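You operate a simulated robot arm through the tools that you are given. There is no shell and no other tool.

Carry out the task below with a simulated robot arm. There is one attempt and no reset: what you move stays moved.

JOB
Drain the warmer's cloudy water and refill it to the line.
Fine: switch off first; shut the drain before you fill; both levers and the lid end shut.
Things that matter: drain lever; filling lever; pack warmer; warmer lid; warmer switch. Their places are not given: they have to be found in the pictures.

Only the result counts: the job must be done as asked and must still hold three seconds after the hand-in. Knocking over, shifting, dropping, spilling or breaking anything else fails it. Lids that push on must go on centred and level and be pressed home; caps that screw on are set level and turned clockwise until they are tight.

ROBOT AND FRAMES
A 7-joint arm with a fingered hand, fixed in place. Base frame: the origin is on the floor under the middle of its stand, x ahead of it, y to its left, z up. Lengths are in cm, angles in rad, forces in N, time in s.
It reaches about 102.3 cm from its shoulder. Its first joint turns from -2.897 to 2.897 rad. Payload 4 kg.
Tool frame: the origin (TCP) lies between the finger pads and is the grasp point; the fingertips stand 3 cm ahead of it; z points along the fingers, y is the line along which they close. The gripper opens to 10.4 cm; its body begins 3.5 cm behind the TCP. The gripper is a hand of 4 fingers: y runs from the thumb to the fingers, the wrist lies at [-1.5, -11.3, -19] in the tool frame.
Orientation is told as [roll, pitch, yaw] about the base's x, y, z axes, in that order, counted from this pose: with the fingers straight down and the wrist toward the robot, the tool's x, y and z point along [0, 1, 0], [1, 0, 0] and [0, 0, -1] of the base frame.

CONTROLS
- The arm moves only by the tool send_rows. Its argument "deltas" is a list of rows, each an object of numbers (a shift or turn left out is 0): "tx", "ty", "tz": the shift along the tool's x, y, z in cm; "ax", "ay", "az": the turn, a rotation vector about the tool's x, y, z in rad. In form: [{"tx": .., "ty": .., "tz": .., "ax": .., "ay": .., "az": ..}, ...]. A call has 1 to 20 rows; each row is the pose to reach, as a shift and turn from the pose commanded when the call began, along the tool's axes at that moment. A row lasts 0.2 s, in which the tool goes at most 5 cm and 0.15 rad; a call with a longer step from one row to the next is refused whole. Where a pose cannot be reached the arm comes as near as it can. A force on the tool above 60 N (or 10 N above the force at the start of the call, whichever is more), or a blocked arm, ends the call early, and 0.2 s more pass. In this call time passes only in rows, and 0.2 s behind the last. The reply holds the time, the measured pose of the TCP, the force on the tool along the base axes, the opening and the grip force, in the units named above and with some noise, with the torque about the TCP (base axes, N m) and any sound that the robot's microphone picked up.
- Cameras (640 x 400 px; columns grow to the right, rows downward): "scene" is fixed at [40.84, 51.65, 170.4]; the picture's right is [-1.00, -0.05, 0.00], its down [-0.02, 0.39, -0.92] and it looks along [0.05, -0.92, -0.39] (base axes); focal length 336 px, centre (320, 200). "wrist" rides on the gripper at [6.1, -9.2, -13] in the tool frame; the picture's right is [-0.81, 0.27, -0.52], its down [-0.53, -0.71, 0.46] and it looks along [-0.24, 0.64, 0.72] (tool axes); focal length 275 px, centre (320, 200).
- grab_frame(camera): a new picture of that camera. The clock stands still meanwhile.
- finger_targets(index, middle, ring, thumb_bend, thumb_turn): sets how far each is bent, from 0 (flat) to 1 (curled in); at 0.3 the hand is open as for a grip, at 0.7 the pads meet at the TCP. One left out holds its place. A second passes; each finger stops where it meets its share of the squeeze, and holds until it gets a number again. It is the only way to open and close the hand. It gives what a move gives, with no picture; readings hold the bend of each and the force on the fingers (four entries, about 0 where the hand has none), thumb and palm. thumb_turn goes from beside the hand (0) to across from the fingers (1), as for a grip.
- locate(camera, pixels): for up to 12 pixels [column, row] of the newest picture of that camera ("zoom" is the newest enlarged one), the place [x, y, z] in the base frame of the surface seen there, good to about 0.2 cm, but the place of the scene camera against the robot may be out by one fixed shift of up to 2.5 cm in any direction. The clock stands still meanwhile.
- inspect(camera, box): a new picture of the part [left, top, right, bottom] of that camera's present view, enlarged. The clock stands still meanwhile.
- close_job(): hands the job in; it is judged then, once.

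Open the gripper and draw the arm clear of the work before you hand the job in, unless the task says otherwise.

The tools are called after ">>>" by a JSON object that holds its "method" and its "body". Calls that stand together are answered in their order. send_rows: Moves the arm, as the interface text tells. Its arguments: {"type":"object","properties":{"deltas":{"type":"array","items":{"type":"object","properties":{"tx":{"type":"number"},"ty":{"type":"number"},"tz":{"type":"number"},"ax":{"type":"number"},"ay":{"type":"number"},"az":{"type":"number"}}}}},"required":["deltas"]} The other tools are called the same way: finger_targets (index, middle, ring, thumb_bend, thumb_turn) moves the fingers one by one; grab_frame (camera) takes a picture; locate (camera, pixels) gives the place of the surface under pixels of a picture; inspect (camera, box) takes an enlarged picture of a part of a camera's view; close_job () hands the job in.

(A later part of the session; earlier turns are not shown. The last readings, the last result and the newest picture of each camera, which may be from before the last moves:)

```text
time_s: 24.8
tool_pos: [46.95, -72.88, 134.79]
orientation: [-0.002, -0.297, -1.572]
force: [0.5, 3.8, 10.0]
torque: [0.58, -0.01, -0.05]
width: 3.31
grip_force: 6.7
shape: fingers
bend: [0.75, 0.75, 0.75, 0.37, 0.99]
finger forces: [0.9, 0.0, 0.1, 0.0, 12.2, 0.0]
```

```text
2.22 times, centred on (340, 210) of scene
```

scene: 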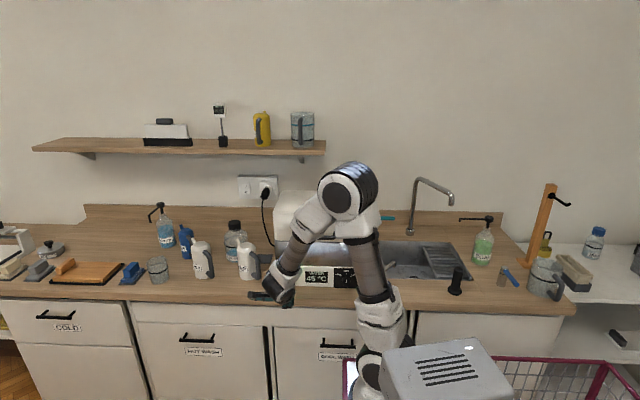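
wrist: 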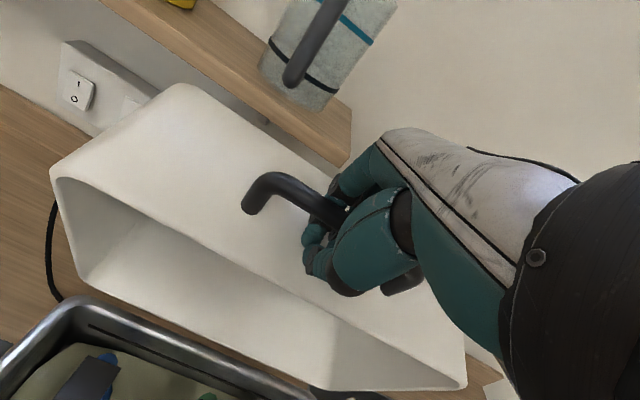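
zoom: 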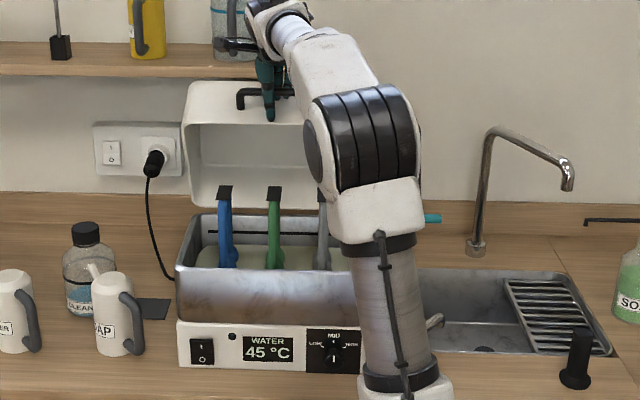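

The lid seems past balance, only blocked by the thumb tip on its face. I open the fingers behind the bar and then raise the hand so that the lid can settle back on its stop.

>>> {"method": "finger_targets", "body": {"index": 0.5, "middle": 0.5, "ring": 0.5}}

>>> {"method": "inspect", "body": {"camera": "wrist", "box": [200, 120, 440, 320]}}

```text
time_s: 25.8
tool_pos: [46.89, -72.97, 134.89]
orientation: [0.001, -0.303, -1.57]
force: [-0.1, -1.4, 16.2]
torque: [-0.69, 0.09, -0.02]
width: 6.65
grip_force: 8.9
shape: fingers
bend: [0.49, 0.46, 0.5, 0.4, 0.99]
finger forces: [2.5, 15.7, 0.0, 0.0, 0.1, 0.1]
```

```text
2.00 times, centred on (320, 220) of wrist
```

zoom: 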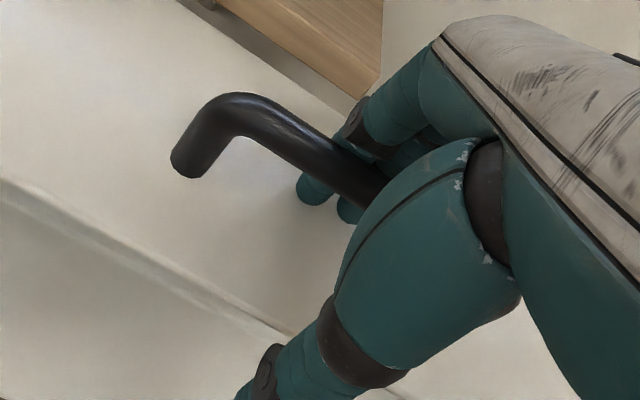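

The lid has swung back and the middle fingertip presses on its face. I raise the hand along its axis to leave the handle.

>>> {"method": "send_rows", "body": {"deltas": [{"tz": -0.7}, {"tz": -1.5}, {"tz": -2.5}, {"tz": -3.7}, {"tz": -5.0}, {"tz": -6.5}]}}

>>> {"method": "grab_frame", "body": {"camera": "wrist"}}

>>> {"method": "inspect", "body": {"camera": "scene", "box": [240, 120, 440, 300]}}

```text
time_s: 27.2
tool_pos: [47.04, -71.09, 141.15]
orientation: [0.0, -0.299, -1.571]
force: [-0.6, -0.6, -0.4]
torque: [-0.01, -0.05, -0.01]
width: 6.5
grip_force: 0.1
shape: fingers
bend: [0.5, 0.5, 0.5, 0.4, 0.99]
finger forces: [0.0, 0.0, 0.0, 0.1, 0.0, 0.0]
```

```text
taken
```

wrist: 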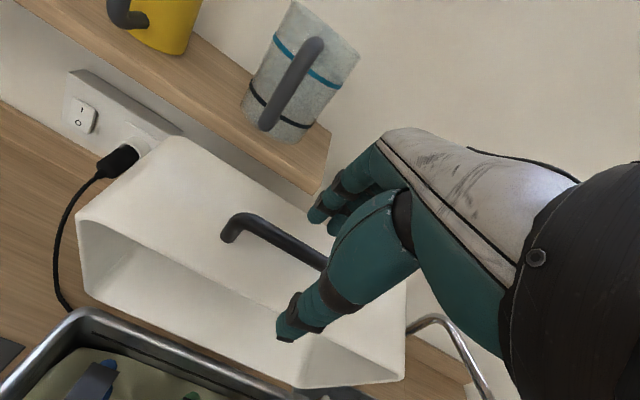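

```text
2.22 times, centred on (340, 210) of scene
```

zoom: 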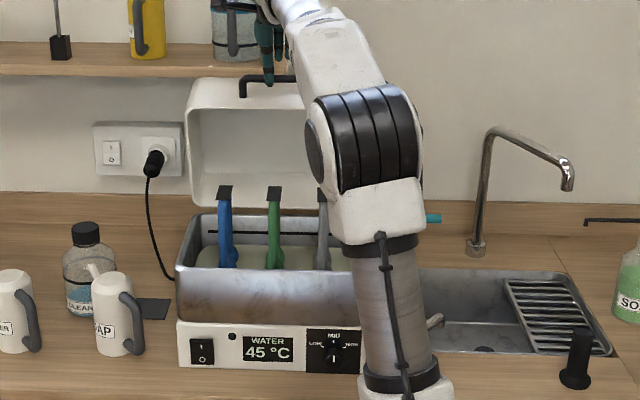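

The lid stays open on its own. I note its handle position for later and locate the line and water from this view.

>>> {"method": "locate", "body": {"camera": "wrist", "pixels": [[235, 232], [270, 240], [310, 260], [290, 330], [390, 370], [85, 215], [320, 200], [290, 225], [150, 340], [110, 330], [240, 130], [310, 165]]}}

>>> {"method": "inspect", "body": {"camera": "scene", "box": [290, 200, 370, 260]}}

```text
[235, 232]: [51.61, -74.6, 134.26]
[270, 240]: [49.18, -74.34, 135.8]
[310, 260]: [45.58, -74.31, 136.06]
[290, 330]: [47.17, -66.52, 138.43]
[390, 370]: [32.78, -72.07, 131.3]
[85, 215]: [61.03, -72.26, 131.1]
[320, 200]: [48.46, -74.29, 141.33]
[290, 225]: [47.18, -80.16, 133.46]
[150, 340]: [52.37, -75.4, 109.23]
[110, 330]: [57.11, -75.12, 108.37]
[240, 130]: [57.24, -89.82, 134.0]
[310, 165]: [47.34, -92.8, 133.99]
```

```text
6.67 times, centred on (330, 230) of scene
```

zoom: 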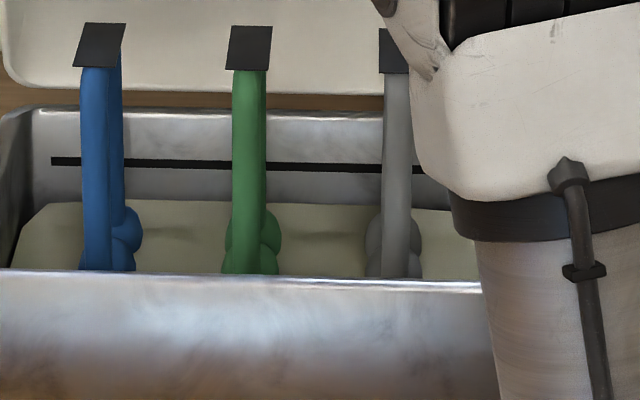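

The lid rests open at about 70° (bar near (−74.7, 135.4) in y, z). I retreat upward and toward the robot, then look into the bath.

>>> {"method": "send_rows", "body": {"deltas": [{"ty": 0.59, "tz": -1.91}, {"ty": -3.45, "tz": -3.51}, {"ty": -7.49, "tz": -5.12}, {"ty": -11.53, "tz": -6.71}, {"ty": -15.56, "tz": -8.31}, {"ty": -19.61, "tz": -9.92}, {"ty": -23.65, "tz": -11.52}]}}

>>> {"method": "finger_targets", "body": {"index": 0.1, "middle": 1, "ring": 1, "thumb_bend": 0.6, "thumb_turn": 1}}

>>> {"method": "grab_frame", "body": {"camera": "wrist"}}

>>> {"method": "grab_frame", "body": {"camera": "scene"}}

```text
time_s: 28.8
tool_pos: [46.83, -44.79, 145.09]
orientation: [-0.001, -0.301, -1.572]
force: [0.4, -0.6, -1.1]
torque: [0.01, -0.02, -0.04]
width: 6.5
grip_force: 0.0
shape: fingers
bend: [0.5, 0.5, 0.5, 0.4, 0.99]
finger forces: [0.0, 0.0, 0.1, 0.1, 0.0, 0.1]
```

```text
time_s: 29.8
tool_pos: [46.96, -44.89, 145.12]
orientation: [-0.001, -0.301, -1.571]
force: [-0.3, -0.2, 0.0]
torque: [-0.03, 0.0, 0.0]
width: 9.36
grip_force: 0.1
shape: fingers
bend: [0.1, 1.0, 1.0, 0.6, 1.0]
finger forces: [0.0, 0.0, 0.1, 0.0, 0.1, 0.0]
```

```text
taken
```

wrist: 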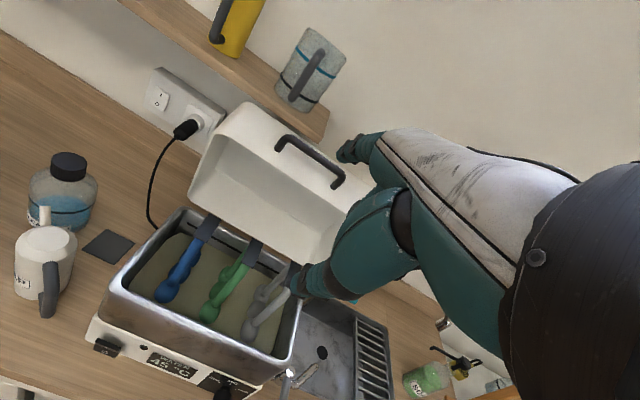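

```text
taken
```

scene: 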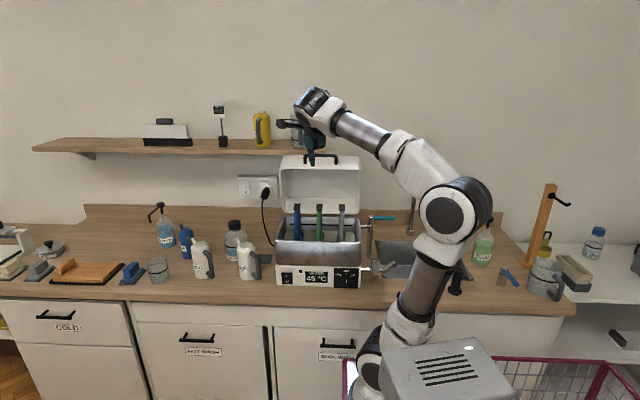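

The index tip is visible at about (345, 155) in the wrist view and the bath is clear to see. I locate the tip, the two levers and the bath line.

>>> {"method": "locate", "body": {"camera": "wrist", "pixels": [[341, 156], [347, 150], [360, 143], [375, 150], [350, 300], [293, 370], [285, 390], [200, 225], [245, 250], [220, 290], [150, 270], [300, 390]]}}

>>> {"method": "inspect", "body": {"camera": "wrist", "box": [80, 190, 400, 400]}}

```text
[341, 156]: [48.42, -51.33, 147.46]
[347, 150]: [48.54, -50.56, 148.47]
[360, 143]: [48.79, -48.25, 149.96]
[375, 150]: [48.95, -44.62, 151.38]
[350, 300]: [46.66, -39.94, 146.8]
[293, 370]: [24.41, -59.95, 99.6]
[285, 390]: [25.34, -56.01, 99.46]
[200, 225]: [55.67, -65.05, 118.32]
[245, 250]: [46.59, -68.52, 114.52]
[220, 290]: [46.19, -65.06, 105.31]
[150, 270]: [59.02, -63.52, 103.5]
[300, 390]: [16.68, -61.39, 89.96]
```

```text
1.90 times, centred on (240, 295) of wrist
```

zoom: 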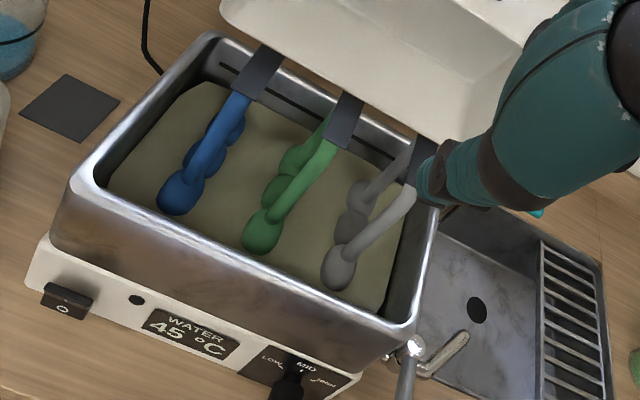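

Index tip is at about tool (0.6, 8.3, 0.3). I move the hand toward the drain lever (axis ≈(25, −58.8), tip ≈(24.8, −50.5, 98.5)), keeping in front of the warmer and tilting the finger more downward.

>>> {"method": "send_rows", "body": {"deltas": [{"tx": -2.24, "ty": -1.54, "tz": 3.48, "ax": 0.067}, {"tx": -4.49, "ty": -3.08, "tz": 6.95, "ax": 0.133}, {"tx": -6.73, "ty": -4.63, "tz": 10.43, "ax": 0.2}, {"tx": -8.98, "ty": -6.17, "tz": 13.91, "ax": 0.267}, {"tx": -11.22, "ty": -7.71, "tz": 17.38, "ax": 0.333}, {"tx": -13.47, "ty": -9.25, "tz": 20.86, "ax": 0.4}, {"tx": -15.71, "ty": -10.8, "tz": 24.34, "ax": 0.467}, {"tx": -17.96, "ty": -12.34, "tz": 27.81, "ax": 0.533}, {"tx": -20.2, "ty": -13.88, "tz": 31.29, "ax": 0.6}]}}

>>> {"method": "grab_frame", "body": {"camera": "wrist"}}

>>> {"method": "grab_frame", "body": {"camera": "scene"}}

```text
time_s: 31.8
tool_pos: [26.76, -40.93, 111.29]
orientation: [0.001, 0.299, -1.571]
force: [-0.1, -0.1, -0.2]
torque: [0.0, -0.02, 0.01]
width: 9.37
grip_force: 0.1
shape: fingers
bend: [0.1, 1.0, 1.0, 0.6, 1.0]
finger forces: [0.1, 0.0, 0.1, 0.1, 0.0, 0.1]
```

```text
taken
```

wrist: 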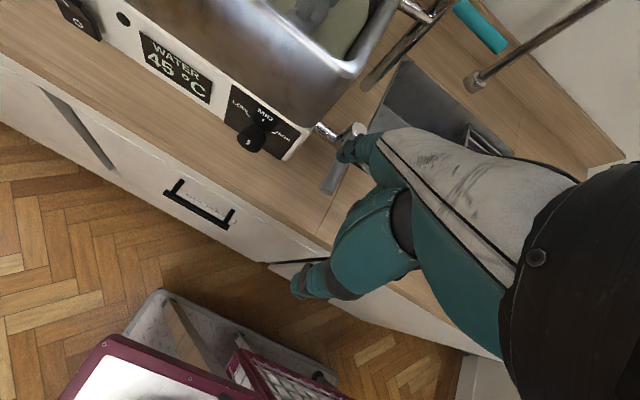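

```text
taken
```

scene: 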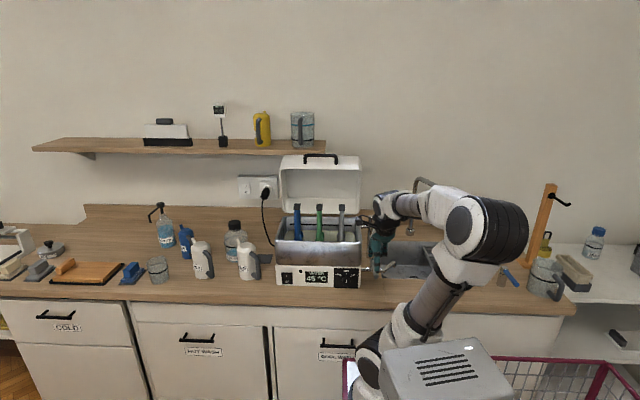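

The arm is clear of the scene camera's view of the bath. I zoom on the wrist view around the drain lever at (340, 160) and locate it.

>>> {"method": "inspect", "body": {"camera": "wrist", "box": [270, 80, 430, 200]}}

>>> {"method": "locate", "body": {"camera": "wrist", "pixels": [[333, 178], [340, 170], [356, 128], [320, 128], [341, 156], [345, 148], [360, 143], [320, 150], [330, 140]]}}

```text
3.33 times, centred on (350, 140) of wrist
```

zoom: 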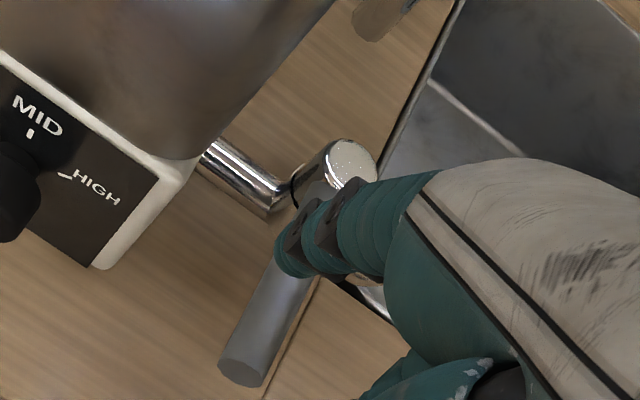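

```text
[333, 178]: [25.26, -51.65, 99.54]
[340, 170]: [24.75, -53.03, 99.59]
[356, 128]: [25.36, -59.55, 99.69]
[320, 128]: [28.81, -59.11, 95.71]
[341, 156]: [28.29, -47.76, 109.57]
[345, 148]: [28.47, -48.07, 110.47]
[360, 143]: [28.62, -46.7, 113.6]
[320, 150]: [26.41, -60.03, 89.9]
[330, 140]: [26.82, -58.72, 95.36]
```

The index is directly above and beside the lever's +x side. I lower it to z≈97 at (27.4, −52.7), beside the lever.

>>> {"method": "send_rows", "body": {"deltas": [{"ty": 1.8, "tz": 2.5}, {"ty": 3.6, "tz": 5}, {"ty": 5.4, "tz": 7.5}, {"ty": 7.17, "tz": 9.87}]}}

>>> {"method": "inspect", "body": {"camera": "wrist", "box": [260, 80, 460, 230]}}

>>> {"method": "inspect", "body": {"camera": "scene", "box": [340, 190, 440, 300]}}

```text
time_s: 32.8
tool_pos: [26.65, -44.99, 99.67]
orientation: [-0.002, 0.301, -1.569]
force: [-0.8, 0.3, -0.7]
torque: [0.02, -0.01, -0.02]
width: 9.35
grip_force: 0.0
shape: fingers
bend: [0.1, 1.0, 1.0, 0.6, 1.0]
finger forces: [0.0, 0.0, 0.0, 0.1, 0.0, 0.0]
```

```text
2.67 times, centred on (360, 155) of wrist
```

zoom: 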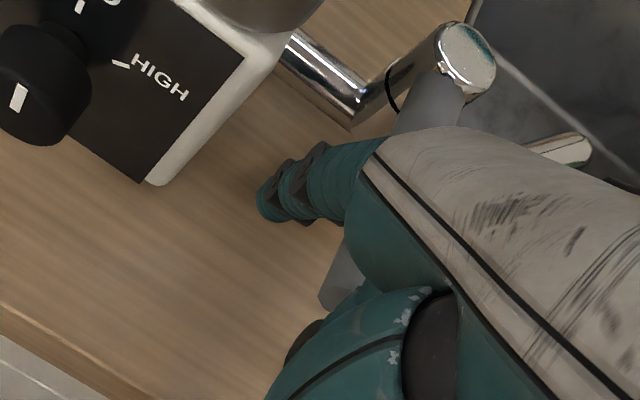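

```text
3.64 times, centred on (390, 245) of scene
```

zoom: 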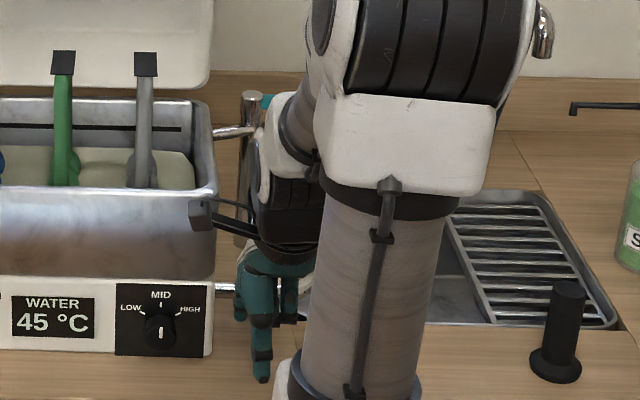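

The finger stands beside the lever. I push it toward −x along an arc, first by about 20°.

>>> {"method": "send_rows", "body": {"deltas": [{"tx": -0.5}, {"tx": -0.9}, {"tx": -1.45, "ty": -0.07, "tz": 0.02}, {"tx": -1.96, "ty": -0.14, "tz": 0.04}, {"tx": -2.5, "ty": -0.13, "tz": 0.04}, {"tx": -3.03, "ty": -0.12, "tz": 0.04}]}}

>>> {"method": "inspect", "body": {"camera": "wrist", "box": [260, 80, 460, 230]}}

```text
time_s: 34.2
tool_pos: [23.58, -44.84, 99.55]
orientation: [0.0, 0.298, -1.571]
force: [1.1, 0.0, -0.3]
torque: [-0.04, 0.0, 0.04]
width: 9.38
grip_force: 0.4
shape: fingers
bend: [0.1, 1.0, 1.0, 0.6, 1.0]
finger forces: [0.4, 0.0, 0.0, 0.1, 0.0, 0.1]
```

```text
2.67 times, centred on (360, 155) of wrist
```

zoom: 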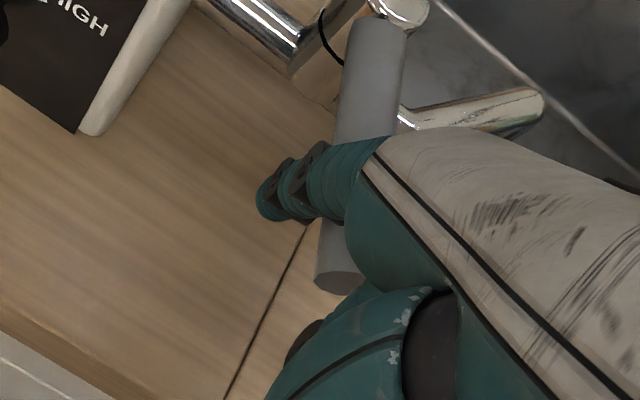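

The lever turns with about 1 N. I continue the arc toward −x.

>>> {"method": "send_rows", "body": {"deltas": [{"tx": -0.53, "ty": 0.1, "tz": -0.03}, {"tx": -1.06, "ty": 0.21, "tz": -0.07}, {"tx": -1.56, "ty": 0.4, "tz": -0.12}, {"tx": -2.06, "ty": 0.59, "tz": -0.18}, {"tx": -2.52, "ty": 0.86, "tz": -0.26}, {"tx": -2.97, "ty": 1.14, "tz": -0.35}, {"tx": -3.37, "ty": 1.48, "tz": -0.46}, {"tx": -3.77, "ty": 1.82, "tz": -0.57}]}}

>>> {"method": "inspect", "body": {"camera": "wrist", "box": [260, 80, 460, 230]}}

>>> {"method": "inspect", "body": {"camera": "scene", "box": [265, 190, 425, 300]}}

```text
time_s: 36.0
tool_pos: [19.89, -46.84, 99.47]
orientation: [-0.001, 0.3, -1.572]
force: [0.2, 1.1, 0.7]
torque: [0.03, 0.01, 0.06]
width: 9.32
grip_force: 0.3
shape: fingers
bend: [0.1, 1.0, 1.0, 0.6, 1.0]
finger forces: [0.3, 0.1, 0.0, 0.0, 0.0, 0.1]
```

```text
2.67 times, centred on (360, 155) of wrist
```

zoom: 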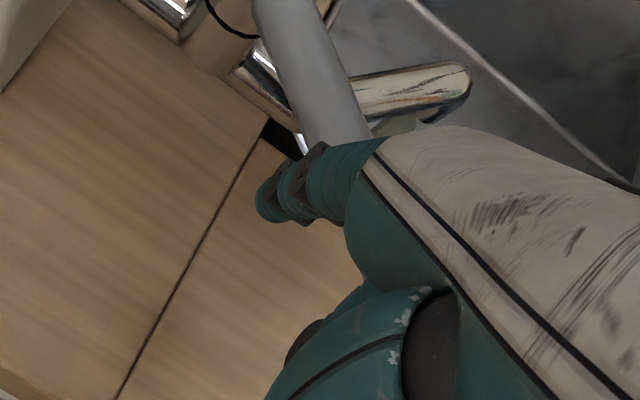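

```text
3.64 times, centred on (345, 245) of scene
```

zoom: 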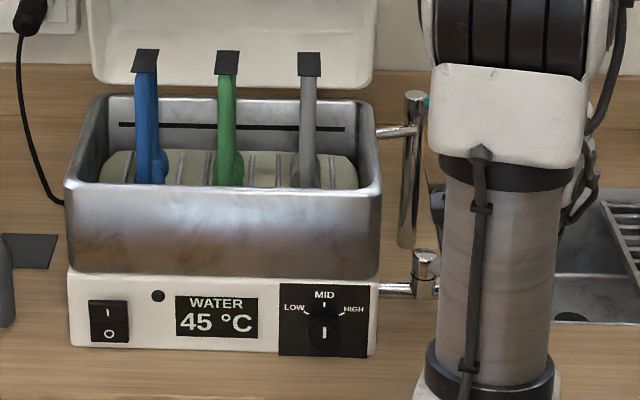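

Cloudy water is already running from the spout (zoom (400, 125)). I push the lever on to its full-open position.

>>> {"method": "send_rows", "body": {"deltas": [{"tx": -0.33, "ty": 0.4, "tz": -0.12}, {"tx": -0.66, "ty": 0.8, "tz": -0.25}, {"tx": -0.92, "ty": 1.25, "tz": -0.39}, {"tx": -1.17, "ty": 1.71, "tz": -0.53}, {"tx": -1.34, "ty": 2.2, "tz": -0.68}, {"tx": -1.5, "ty": 2.68, "tz": -0.83}]}}

>>> {"method": "inspect", "body": {"camera": "wrist", "box": [260, 40, 460, 190]}}

>>> {"method": "inspect", "body": {"camera": "scene", "box": [265, 190, 425, 300]}}

```text
time_s: 37.4
tool_pos: [18.42, -49.41, 99.49]
orientation: [0.0, 0.303, -1.57]
force: [4.8, 12.4, -1.3]
torque: [0.23, -0.03, 0.43]
width: 8.4
grip_force: 6.5
shape: fingers
bend: [0.15, 1.0, 1.0, 0.6, 1.0]
finger forces: [12.6, 0.0, 0.0, 0.0, 0.0, 0.0]
```

```text
2.67 times, centred on (360, 115) of wrist
```

zoom: 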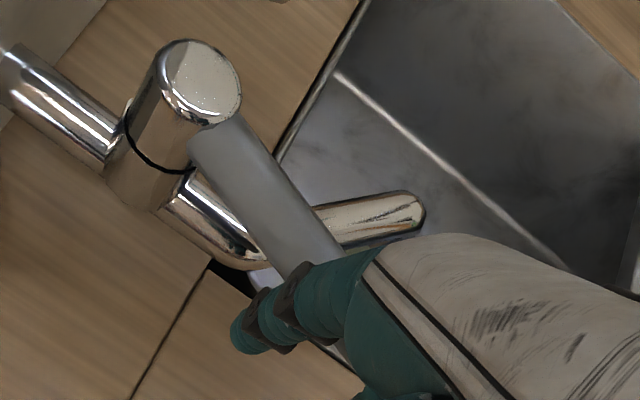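

```text
3.64 times, centred on (345, 245) of scene
```

zoom: 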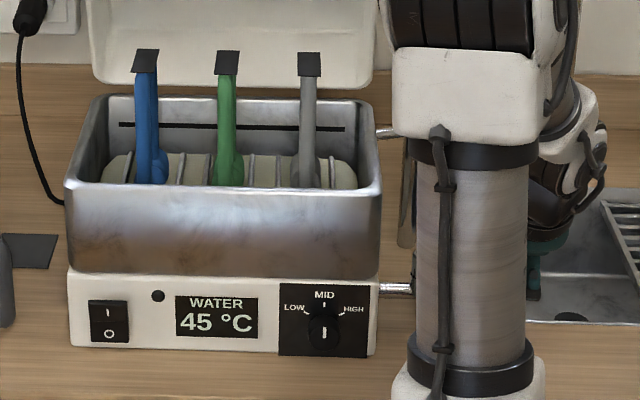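

The lever is now aligned with the pipe (full open) and the bath is draining. I back off and rise to a vantage point from which the wrist camera sees into the bath.

>>> {"method": "send_rows", "body": {"deltas": [{"ty": -1.91, "tz": 0.59}, {"ty": -4.23, "tz": -1.83}, {"ty": -6.04, "tz": -5.98}, {"tx": 1, "ty": -7.75, "tz": -10.16}, {"tx": 3, "ty": -8.94, "tz": -13.98, "ax": -0.05}, {"tx": 5, "ty": -10.12, "tz": -17.8, "ax": -0.1}, {"tx": 7, "ty": -11.42, "tz": -22.0, "ax": -0.2}, {"tx": 9, "ty": -12.72, "tz": -26.2, "ax": -0.3}, {"tx": 10.5, "ty": -13.97, "tz": -30.2, "ax": -0.3}, {"tx": 11.6, "ty": -15.3, "tz": -34.5, "ax": -0.3}]}}

>>> {"method": "grab_frame", "body": {"camera": "wrist"}}

>>> {"method": "inspect", "body": {"camera": "scene", "box": [265, 170, 425, 300]}}

```text
time_s: 39.6
tool_pos: [29.74, -45.21, 137.13]
orientation: [0.002, -0.001, -1.569]
force: [0.3, 0.1, -0.3]
torque: [0.02, -0.02, 0.02]
width: 9.33
grip_force: 0.1
shape: fingers
bend: [0.1, 1.0, 1.0, 0.6, 1.0]
finger forces: [0.0, 0.0, 0.0, 0.0, 0.0, 0.0]
```

```text
taken
```

wrist: 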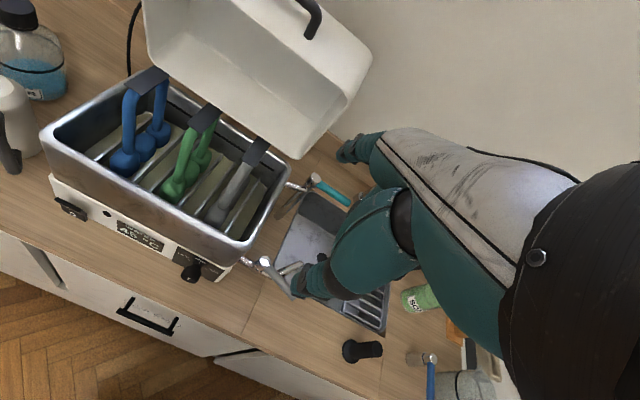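

```text
3.08 times, centred on (345, 235) of scene
```

zoom: 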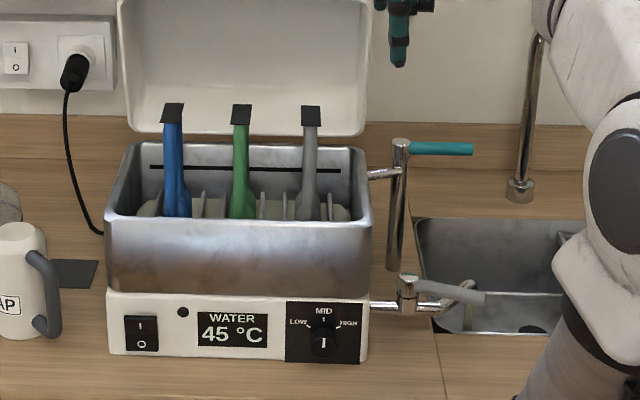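

Draining proceeds: ribs at the bottom are emerging. I hold still for 4 s.

>>> {"method": "send_rows", "body": {"deltas": [{"tx": 0}, {"tx": 0}, {"tx": 0}, {"tx": 0}, {"tx": 0}, {"tx": 0}, {"tx": 0}, {"tx": 0}, {"tx": 0}, {"tx": 0}, {"tx": 0}, {"tx": 0}, {"tx": 0}, {"tx": 0}, {"tx": 0}, {"tx": 0}, {"tx": 0}, {"tx": 0}, {"tx": 0}, {"tx": 0}]}}

>>> {"method": "inspect", "body": {"camera": "wrist", "box": [30, 50, 350, 300]}}

>>> {"method": "inspect", "body": {"camera": "scene", "box": [265, 190, 425, 300]}}

```text
time_s: 43.8
tool_pos: [29.83, -45.32, 137.11]
orientation: [0.0, 0.0, -1.571]
force: [-0.6, -1.2, 0.0]
torque: [-0.03, 0.01, 0.03]
width: 9.35
grip_force: 0.1
shape: fingers
bend: [0.1, 1.0, 1.0, 0.6, 1.0]
finger forces: [0.0, 0.1, 0.0, 0.1, 0.0, 0.0]
```

```text
1.60 times, centred on (190, 175) of wrist
```

zoom: 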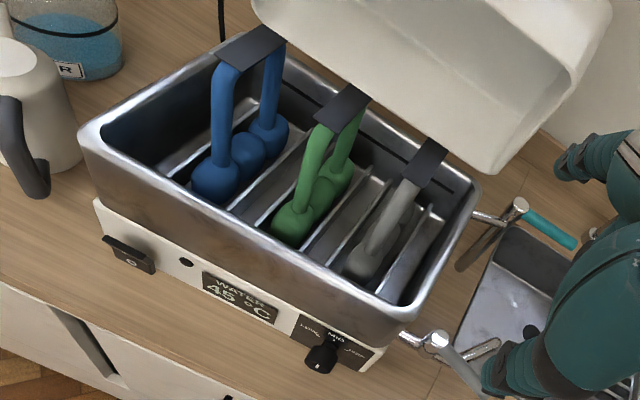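

```text
3.64 times, centred on (345, 245) of scene
```

zoom: 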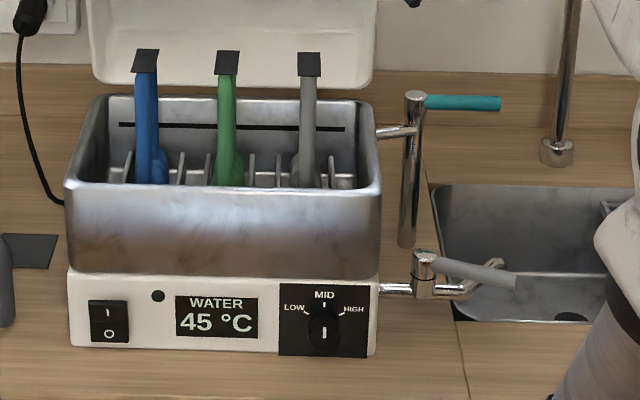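

The cloudy water is gone from sight. I wait another 3 s to be sure it is empty, then zoom into the bottom and the spout.

>>> {"method": "send_rows", "body": {"deltas": [{"tx": 0}, {"tx": 0}, {"tx": 0}, {"tx": 0}, {"tx": 0}, {"tx": 0}, {"tx": 0}, {"tx": 0}, {"tx": 0}, {"tx": 0}, {"tx": 0}, {"tx": 0}, {"tx": 0}, {"tx": 0}, {"tx": 0}]}}

>>> {"method": "inspect", "body": {"camera": "wrist", "box": [70, 90, 270, 240]}}

>>> {"method": "inspect", "body": {"camera": "wrist", "box": [220, 160, 380, 300]}}

```text
time_s: 47.0
tool_pos: [29.82, -45.33, 137.18]
orientation: [0.0, 0.0, -1.571]
force: [-0.5, -0.3, 1.1]
torque: [-0.03, 0.04, 0.02]
width: 9.34
grip_force: 0.1
shape: fingers
bend: [0.1, 1.0, 1.0, 0.6, 1.0]
finger forces: [0.0, 0.0, 0.0, 0.1, 0.0, 0.0]
```

```text
2.67 times, centred on (170, 165) of wrist
```

zoom: 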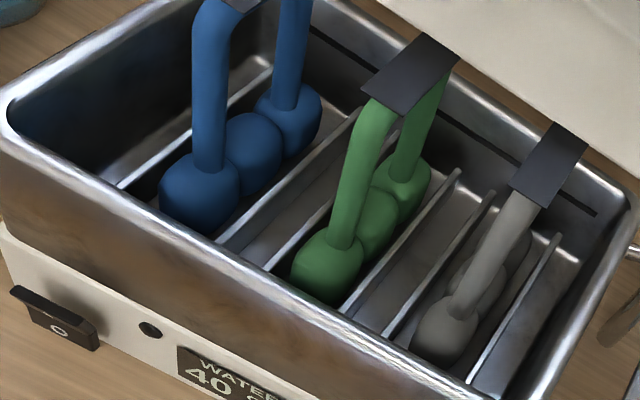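

```text
2.86 times, centred on (300, 230) of wrist
```

zoom: 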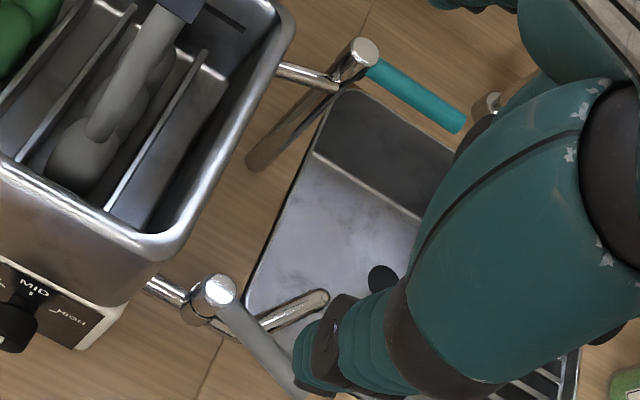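

The bath is empty and no more water runs out. I locate the lever in its open position and the spout before pushing it shut.

>>> {"method": "locate", "body": {"camera": "zoom", "pixels": [[215, 292], [235, 318], [255, 340], [275, 362], [288, 380], [290, 310], [320, 297], [205, 318], [375, 75], [455, 122], [362, 52], [300, 75]]}}

>>> {"method": "inspect", "body": {"camera": "scene", "box": [350, 200, 430, 290]}}

```text
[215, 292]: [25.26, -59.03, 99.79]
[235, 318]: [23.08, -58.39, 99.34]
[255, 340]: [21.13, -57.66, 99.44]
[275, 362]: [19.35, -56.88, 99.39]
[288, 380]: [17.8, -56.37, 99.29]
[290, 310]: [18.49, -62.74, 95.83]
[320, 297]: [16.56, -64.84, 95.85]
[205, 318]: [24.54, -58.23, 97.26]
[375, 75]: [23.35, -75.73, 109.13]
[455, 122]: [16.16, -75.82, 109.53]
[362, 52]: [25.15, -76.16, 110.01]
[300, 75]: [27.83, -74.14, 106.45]
```

```text
4.44 times, centred on (390, 245) of scene
```

zoom: 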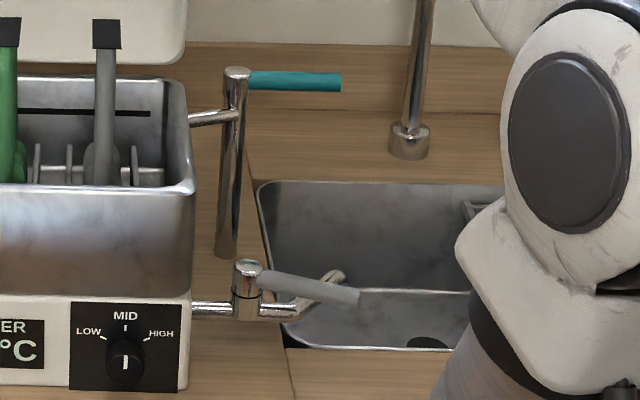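

The open lever points at about 160° (from (25.1, −59) to (17.8, −56.4), z≈99). I move above its −y side with the finger vertical.

>>> {"method": "send_rows", "body": {"deltas": [{"tx": -2.5, "ty": 0.6, "tz": 2.5, "ax": 0.1}, {"tx": -5, "ty": 1.4, "tz": 5.5, "ax": 0.2}, {"tx": -7.5, "ty": 2.6, "tz": 9, "ax": 0.3}, {"tx": -9.5, "ty": 4, "tz": 12.8, "ax": 0.4}, {"tx": -11, "ty": 5.5, "tz": 16.7, "ax": 0.5}, {"tx": -11.9, "ty": 7, "tz": 20.5, "ax": 0.6}, {"tx": -11.9, "ty": 8.34, "tz": 24.15, "ax": 0.7}]}}

>>> {"method": "grab_frame", "body": {"camera": "wrist"}}

>>> {"method": "grab_frame", "body": {"camera": "scene"}}

```text
time_s: 48.6
tool_pos: [17.95, -53.43, 112.88]
orientation: [0.001, 0.699, -1.57]
force: [0.7, 0.3, 0.7]
torque: [-0.05, 0.0, 0.01]
width: 9.37
grip_force: 0.1
shape: fingers
bend: [0.1, 1.0, 1.0, 0.6, 1.0]
finger forces: [0.0, 0.0, 0.0, 0.0, 0.0, 0.0]
```

```text
taken
```

wrist: 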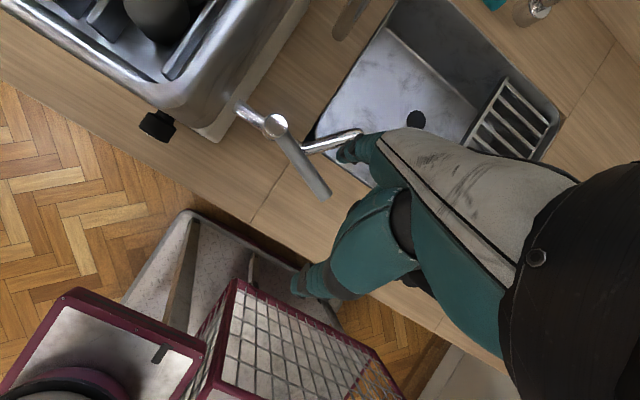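

```text
taken
```

scene: 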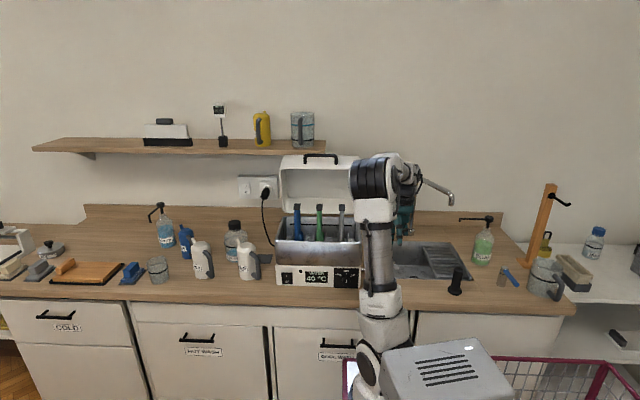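

The finger tip is at (340, 155) and the lever end at (325, 193) in the wrist view. I locate both to confirm the tip will come down on the −y side.

>>> {"method": "locate", "body": {"camera": "wrist", "pixels": [[341, 156], [339, 158], [350, 145], [362, 140], [322, 190], [300, 155], [275, 124], [350, 136], [310, 148]]}}

>>> {"method": "inspect", "body": {"camera": "wrist", "box": [250, 90, 410, 210]}}

```text
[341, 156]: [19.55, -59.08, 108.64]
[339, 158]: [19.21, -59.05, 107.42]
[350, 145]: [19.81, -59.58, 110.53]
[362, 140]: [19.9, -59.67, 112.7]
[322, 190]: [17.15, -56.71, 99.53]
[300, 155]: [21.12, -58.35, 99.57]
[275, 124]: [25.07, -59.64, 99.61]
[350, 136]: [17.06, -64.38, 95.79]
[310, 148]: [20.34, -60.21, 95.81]
```

```text
3.33 times, centred on (330, 150) of wrist
```

zoom: 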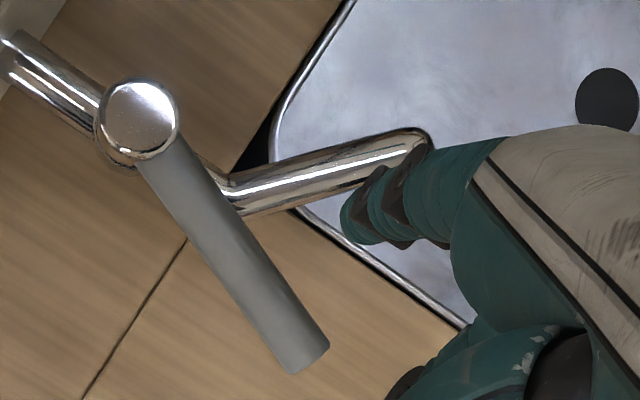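

Finger centre ≈(18.5, −59.4), lever edge ≈ −57.9 there. I lower it by 10.3 cm with a small extra shift to −y.

>>> {"method": "send_rows", "body": {"deltas": [{"ty": 1.9, "tz": 1.7}, {"ty": 3.6, "tz": 3.6}, {"ty": 5.4, "tz": 5.6}, {"ty": 7.09, "tz": 7.49}]}}

>>> {"method": "inspect", "body": {"camera": "wrist", "box": [250, 90, 410, 210]}}

```text
time_s: 49.6
tool_pos: [18.12, -54.1, 102.61]
orientation: [0.0, 0.701, -1.571]
force: [1.2, 0.9, -0.8]
torque: [-0.02, -0.02, 0.0]
width: 9.33
grip_force: 0.0
shape: fingers
bend: [0.1, 1.0, 1.0, 0.6, 1.0]
finger forces: [0.0, 0.0, 0.0, 0.1, 0.0, 0.0]
```

```text
3.33 times, centred on (330, 150) of wrist
```

zoom: 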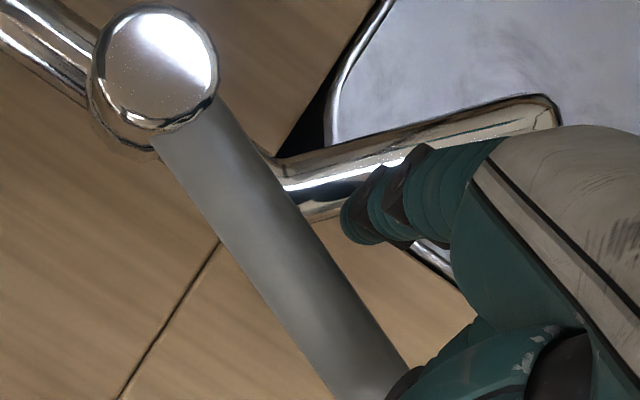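

The finger is beside the lever on its −y side. I push it back toward +y and +x along the arc, closing the drain.

>>> {"method": "send_rows", "body": {"deltas": [{"tx": 0.2, "ty": -0.6, "tz": 0.5}, {"tx": 0.4, "ty": -1.22, "tz": 1.03}, {"tx": 0.52, "ty": -1.63, "tz": 1.37}, {"tx": 0.65, "ty": -2.04, "tz": 1.72}, {"tx": 0.85, "ty": -2.42, "tz": 2.04}, {"tx": 1.06, "ty": -2.8, "tz": 2.36}, {"tx": 1.35, "ty": -3.15, "tz": 2.65}, {"tx": 1.64, "ty": -3.49, "tz": 2.94}, {"tx": 2.0, "ty": -3.8, "tz": 3.2}, {"tx": 2.37, "ty": -4.09, "tz": 3.45}]}}

>>> {"method": "inspect", "body": {"camera": "wrist", "box": [230, 60, 430, 220]}}

```text
time_s: 51.8
tool_pos: [20.43, -48.81, 102.57]
orientation: [0.001, 0.701, -1.571]
force: [-0.1, 0.1, 0.3]
torque: [0.0, 0.0, -0.01]
width: 9.4
grip_force: 0.6
shape: fingers
bend: [0.1, 1.0, 1.0, 0.6, 1.0]
finger forces: [0.5, 0.0, 0.0, 0.0, 0.1, 0.0]
```

```text
2.50 times, centred on (330, 140) of wrist
```

zoom: 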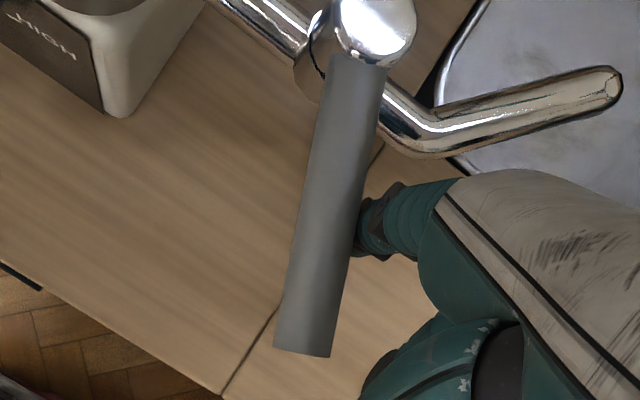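

The lever follows well. I continue to its original position (pointing to +y), watching for the stop.

>>> {"method": "send_rows", "body": {"deltas": [{"tx": 0.43, "ty": -0.25, "tz": 0.21}, {"tx": 0.86, "ty": -0.5, "tz": 0.42}, {"tx": 1.34, "ty": -0.68, "tz": 0.58}, {"tx": 1.81, "ty": -0.86, "tz": 0.73}, {"tx": 2.3, "ty": -0.99, "tz": 0.83}, {"tx": 2.83, "ty": -1.11, "tz": 0.93}, {"tx": 3.2, "ty": -1.15, "tz": 0.97}]}}

>>> {"method": "inspect", "body": {"camera": "wrist", "box": [230, 60, 430, 220]}}

>>> {"method": "inspect", "body": {"camera": "scene", "box": [265, 190, 425, 300]}}

```text
time_s: 53.4
tool_pos: [23.51, -47.37, 102.51]
orientation: [0.0, 0.699, -1.572]
force: [-12.4, -2.7, 1.5]
torque: [-0.2, 0.43, -0.78]
width: 9.45
grip_force: 5.9
shape: fingers
bend: [0.09, 1.0, 1.0, 0.6, 1.0]
finger forces: [12.0, 0.1, 0.0, 0.0, 0.0, 0.0]
```

```text
2.50 times, centred on (330, 140) of wrist
```

zoom: 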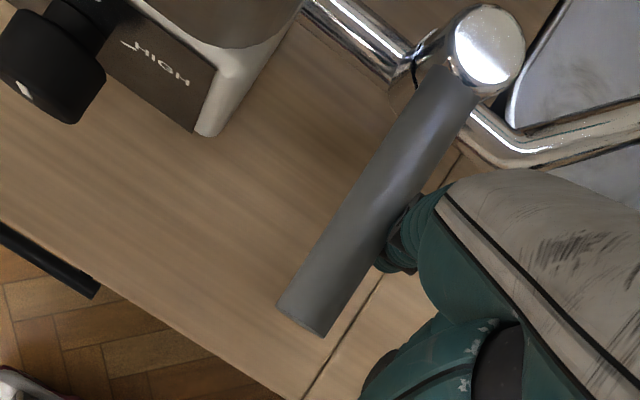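

```text
3.64 times, centred on (345, 245) of scene
```

zoom: 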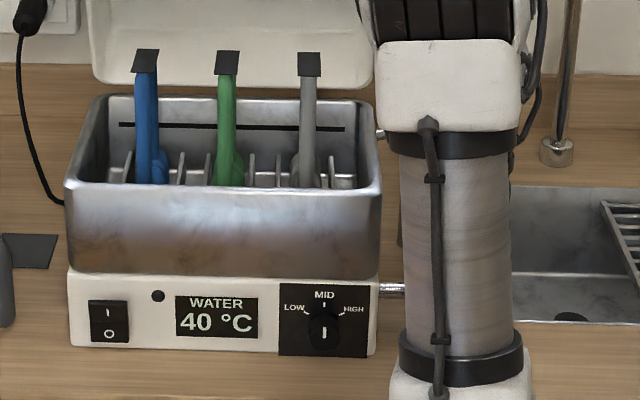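

Resistance of 12 N shows the shut stop. I check the lever's direction by locating its ends.

>>> {"method": "inspect", "body": {"camera": "wrist", "box": [230, 60, 430, 220]}}

>>> {"method": "locate", "body": {"camera": "zoom", "pixels": [[485, 45], [440, 95], [400, 155], [350, 230], [310, 290], [395, 245]]}}

```text
2.50 times, centred on (330, 140) of wrist
```

zoom: 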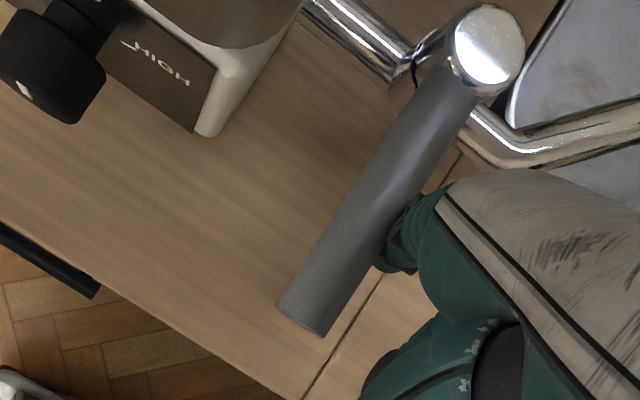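

```text
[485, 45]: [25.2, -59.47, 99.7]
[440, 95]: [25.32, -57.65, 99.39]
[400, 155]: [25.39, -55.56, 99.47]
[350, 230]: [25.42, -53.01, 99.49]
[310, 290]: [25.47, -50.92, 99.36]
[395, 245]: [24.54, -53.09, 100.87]
```

The drain lever is back at ≈88–90°, fully shut. I back the finger off, rise and bring the hand upright near the filling lever (pivot ≈(25.2, −76.1), lever along −x to x≈15.7, z≈109.4).

>>> {"method": "send_rows", "body": {"deltas": [{"tx": -0.8}, {"tx": -1.5}, {"tx": -1.5, "ty": -2.58, "tz": -3.06}, {"tx": -1.5, "ty": -5.15, "tz": -6.12}, {"tx": -1.5, "ty": -8.05, "tz": -9.56, "ax": -0.1}, {"tx": -1.5, "ty": -10.95, "tz": -13.0, "ax": -0.2}, {"tx": -1.5, "ty": -13.85, "tz": -16.45, "ax": -0.3}, {"tx": -2, "ty": -16.74, "tz": -19.89, "ax": -0.4}, {"tx": -2.5, "ty": -16.38, "tz": -24.12, "ax": -0.5}, {"tx": -3, "ty": -13.32, "tz": -26.7, "ax": -0.6}, {"tx": -3, "ty": -10.26, "tz": -29.27, "ax": -0.7}]}}

>>> {"method": "finger_targets", "body": {"index": 0.5, "middle": 0.5, "ring": 0.5, "thumb_bend": 0.4, "thumb_turn": 1}}

>>> {"method": "grab_frame", "body": {"camera": "wrist"}}

>>> {"method": "grab_frame", "body": {"camera": "scene"}}

```text
time_s: 55.8
tool_pos: [20.57, -58.48, 131.68]
orientation: [-0.001, -0.001, -1.572]
force: [-0.9, 0.6, 0.2]
torque: [-0.02, -0.01, -0.01]
width: 9.37
grip_force: 0.1
shape: fingers
bend: [0.1, 1.0, 1.0, 0.6, 1.0]
finger forces: [0.0, 0.0, 0.1, 0.1, 0.1, 0.0]
```

```text
time_s: 56.8
tool_pos: [20.53, -58.32, 131.74]
orientation: [0.0, 0.0, -1.571]
force: [-0.3, 0.5, -0.3]
torque: [0.02, -0.02, -0.01]
width: 6.51
grip_force: 0.0
shape: fingers
bend: [0.5, 0.5, 0.5, 0.4, 0.99]
finger forces: [0.0, 0.0, 0.0, 0.1, 0.1, 0.0]
```

```text
taken
```

wrist: 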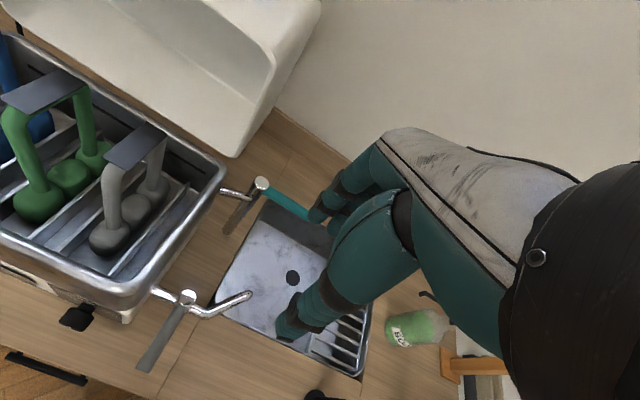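

```text
taken
```

scene: 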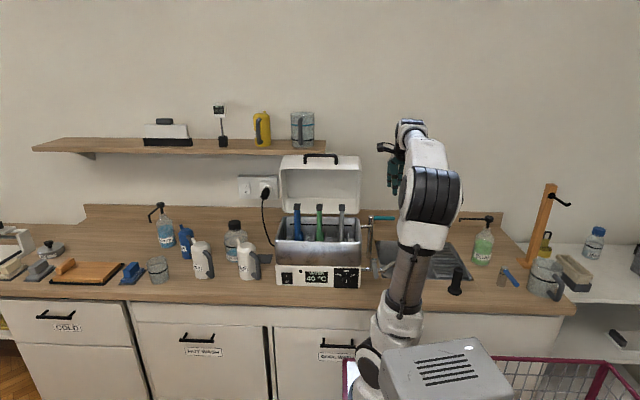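

The drain lever points to +y (shut) at (165, 330) in the wrist view; the bath is empty. I move above the filling lever with the open hand straddling it.

>>> {"method": "send_rows", "body": {"deltas": [{"tx": -0.4, "ty": 4, "tz": 2}, {"tx": -0.8, "ty": 8, "tz": 4.5}, {"tx": -1.2, "ty": 12, "tz": 7}, {"tx": -1.6, "ty": 15.5, "tz": 10}, {"tx": -1.9, "ty": 17.4, "tz": 13.5}]}}

>>> {"method": "grab_frame", "body": {"camera": "wrist"}}

>>> {"method": "grab_frame", "body": {"camera": "scene"}}

```text
time_s: 58.0
tool_pos: [18.78, -75.51, 117.96]
orientation: [-0.001, 0.001, -1.572]
force: [0.5, 0.2, 0.7]
torque: [0.01, 0.0, 0.02]
width: 6.49
grip_force: 0.1
shape: fingers
bend: [0.5, 0.5, 0.5, 0.4, 0.99]
finger forces: [0.0, 0.0, 0.1, 0.0, 0.1, 0.0]
```

```text
taken
```

wrist: 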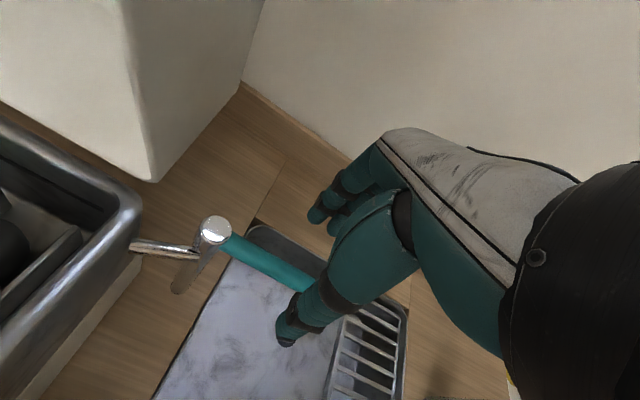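

```text
taken
```

scene: 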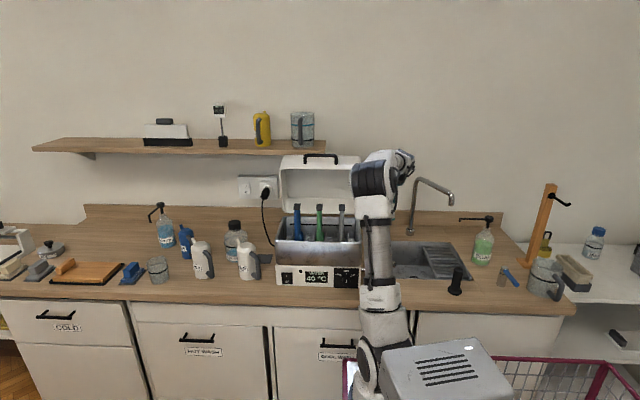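

The lever passes between thumb tip (285, 335) and fingers (316, 215) in the wrist view. I locate them before descending.

>>> {"method": "locate", "body": {"camera": "wrist", "pixels": [[214, 228], [240, 248], [270, 266], [298, 283], [285, 335], [295, 310], [316, 215], [333, 225], [340, 185]]}}

```text
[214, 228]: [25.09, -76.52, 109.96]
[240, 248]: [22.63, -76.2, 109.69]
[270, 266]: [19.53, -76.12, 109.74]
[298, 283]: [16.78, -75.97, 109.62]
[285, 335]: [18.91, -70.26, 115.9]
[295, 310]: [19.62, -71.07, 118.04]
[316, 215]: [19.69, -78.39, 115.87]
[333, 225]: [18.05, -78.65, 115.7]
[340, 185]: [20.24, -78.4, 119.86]
```

Lever centre is at y≈−76.1, z≈109; the gap runs from −78.4 to −71. I lower the hand to straddle it.

>>> {"method": "send_rows", "body": {"deltas": [{"ty": 0.3, "tz": 3}, {"ty": 0.5, "tz": 5.5}, {"ty": 0.7, "tz": 7.8}]}}

>>> {"method": "inspect", "body": {"camera": "wrist", "box": [180, 150, 420, 350]}}

>>> {"method": "inspect", "body": {"camera": "scene", "box": [265, 190, 425, 300]}}

```text
time_s: 58.8
tool_pos: [18.79, -76.15, 110.19]
orientation: [0.0, 0.0, -1.571]
force: [0.1, -0.2, 0.2]
torque: [-0.01, -0.02, 0.0]
width: 6.42
grip_force: 0.1
shape: fingers
bend: [0.5, 0.5, 0.5, 0.4, 0.99]
finger forces: [0.0, 0.0, 0.0, 0.0, 0.0, 0.0]
```

```text
2.00 times, centred on (300, 250) of wrist
```

zoom: 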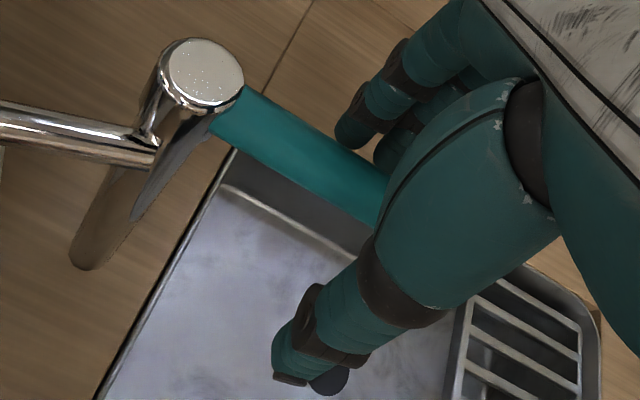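

```text
3.64 times, centred on (345, 245) of scene
```

zoom: 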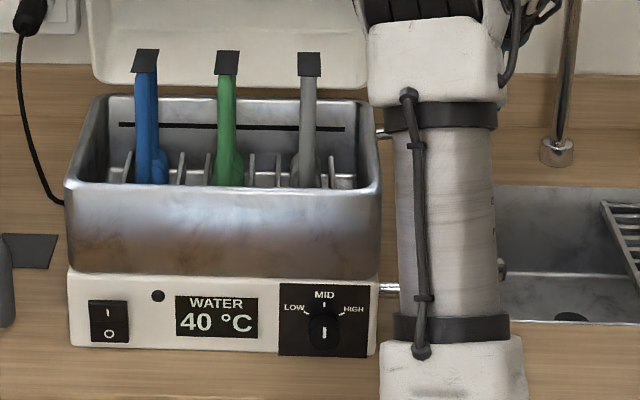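

The hand straddles the teal lever, and the scene view shows the bath and line. I test by pushing toward +y with the fingers.

>>> {"method": "send_rows", "body": {"deltas": [{"ty": -0.8}, {"ty": -1.5}, {"ty": -2.0}, {"ty": -2.5}]}}

>>> {"method": "inspect", "body": {"camera": "wrist", "box": [180, 150, 420, 350]}}

```text
time_s: 59.8
tool_pos: [18.71, -73.86, 110.17]
orientation: [0.0, 0.0, -1.57]
force: [-0.3, -0.7, 0.9]
torque: [-0.02, -0.01, 0.03]
width: 6.53
grip_force: 0.6
shape: fingers
bend: [0.5, 0.5, 0.5, 0.4, 0.99]
finger forces: [0.5, 0.0, 0.0, 0.0, 0.1, 0.0]
```

```text
2.00 times, centred on (300, 250) of wrist
```

zoom: 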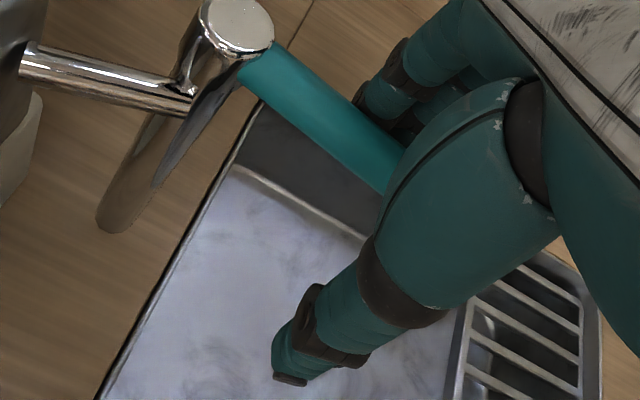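

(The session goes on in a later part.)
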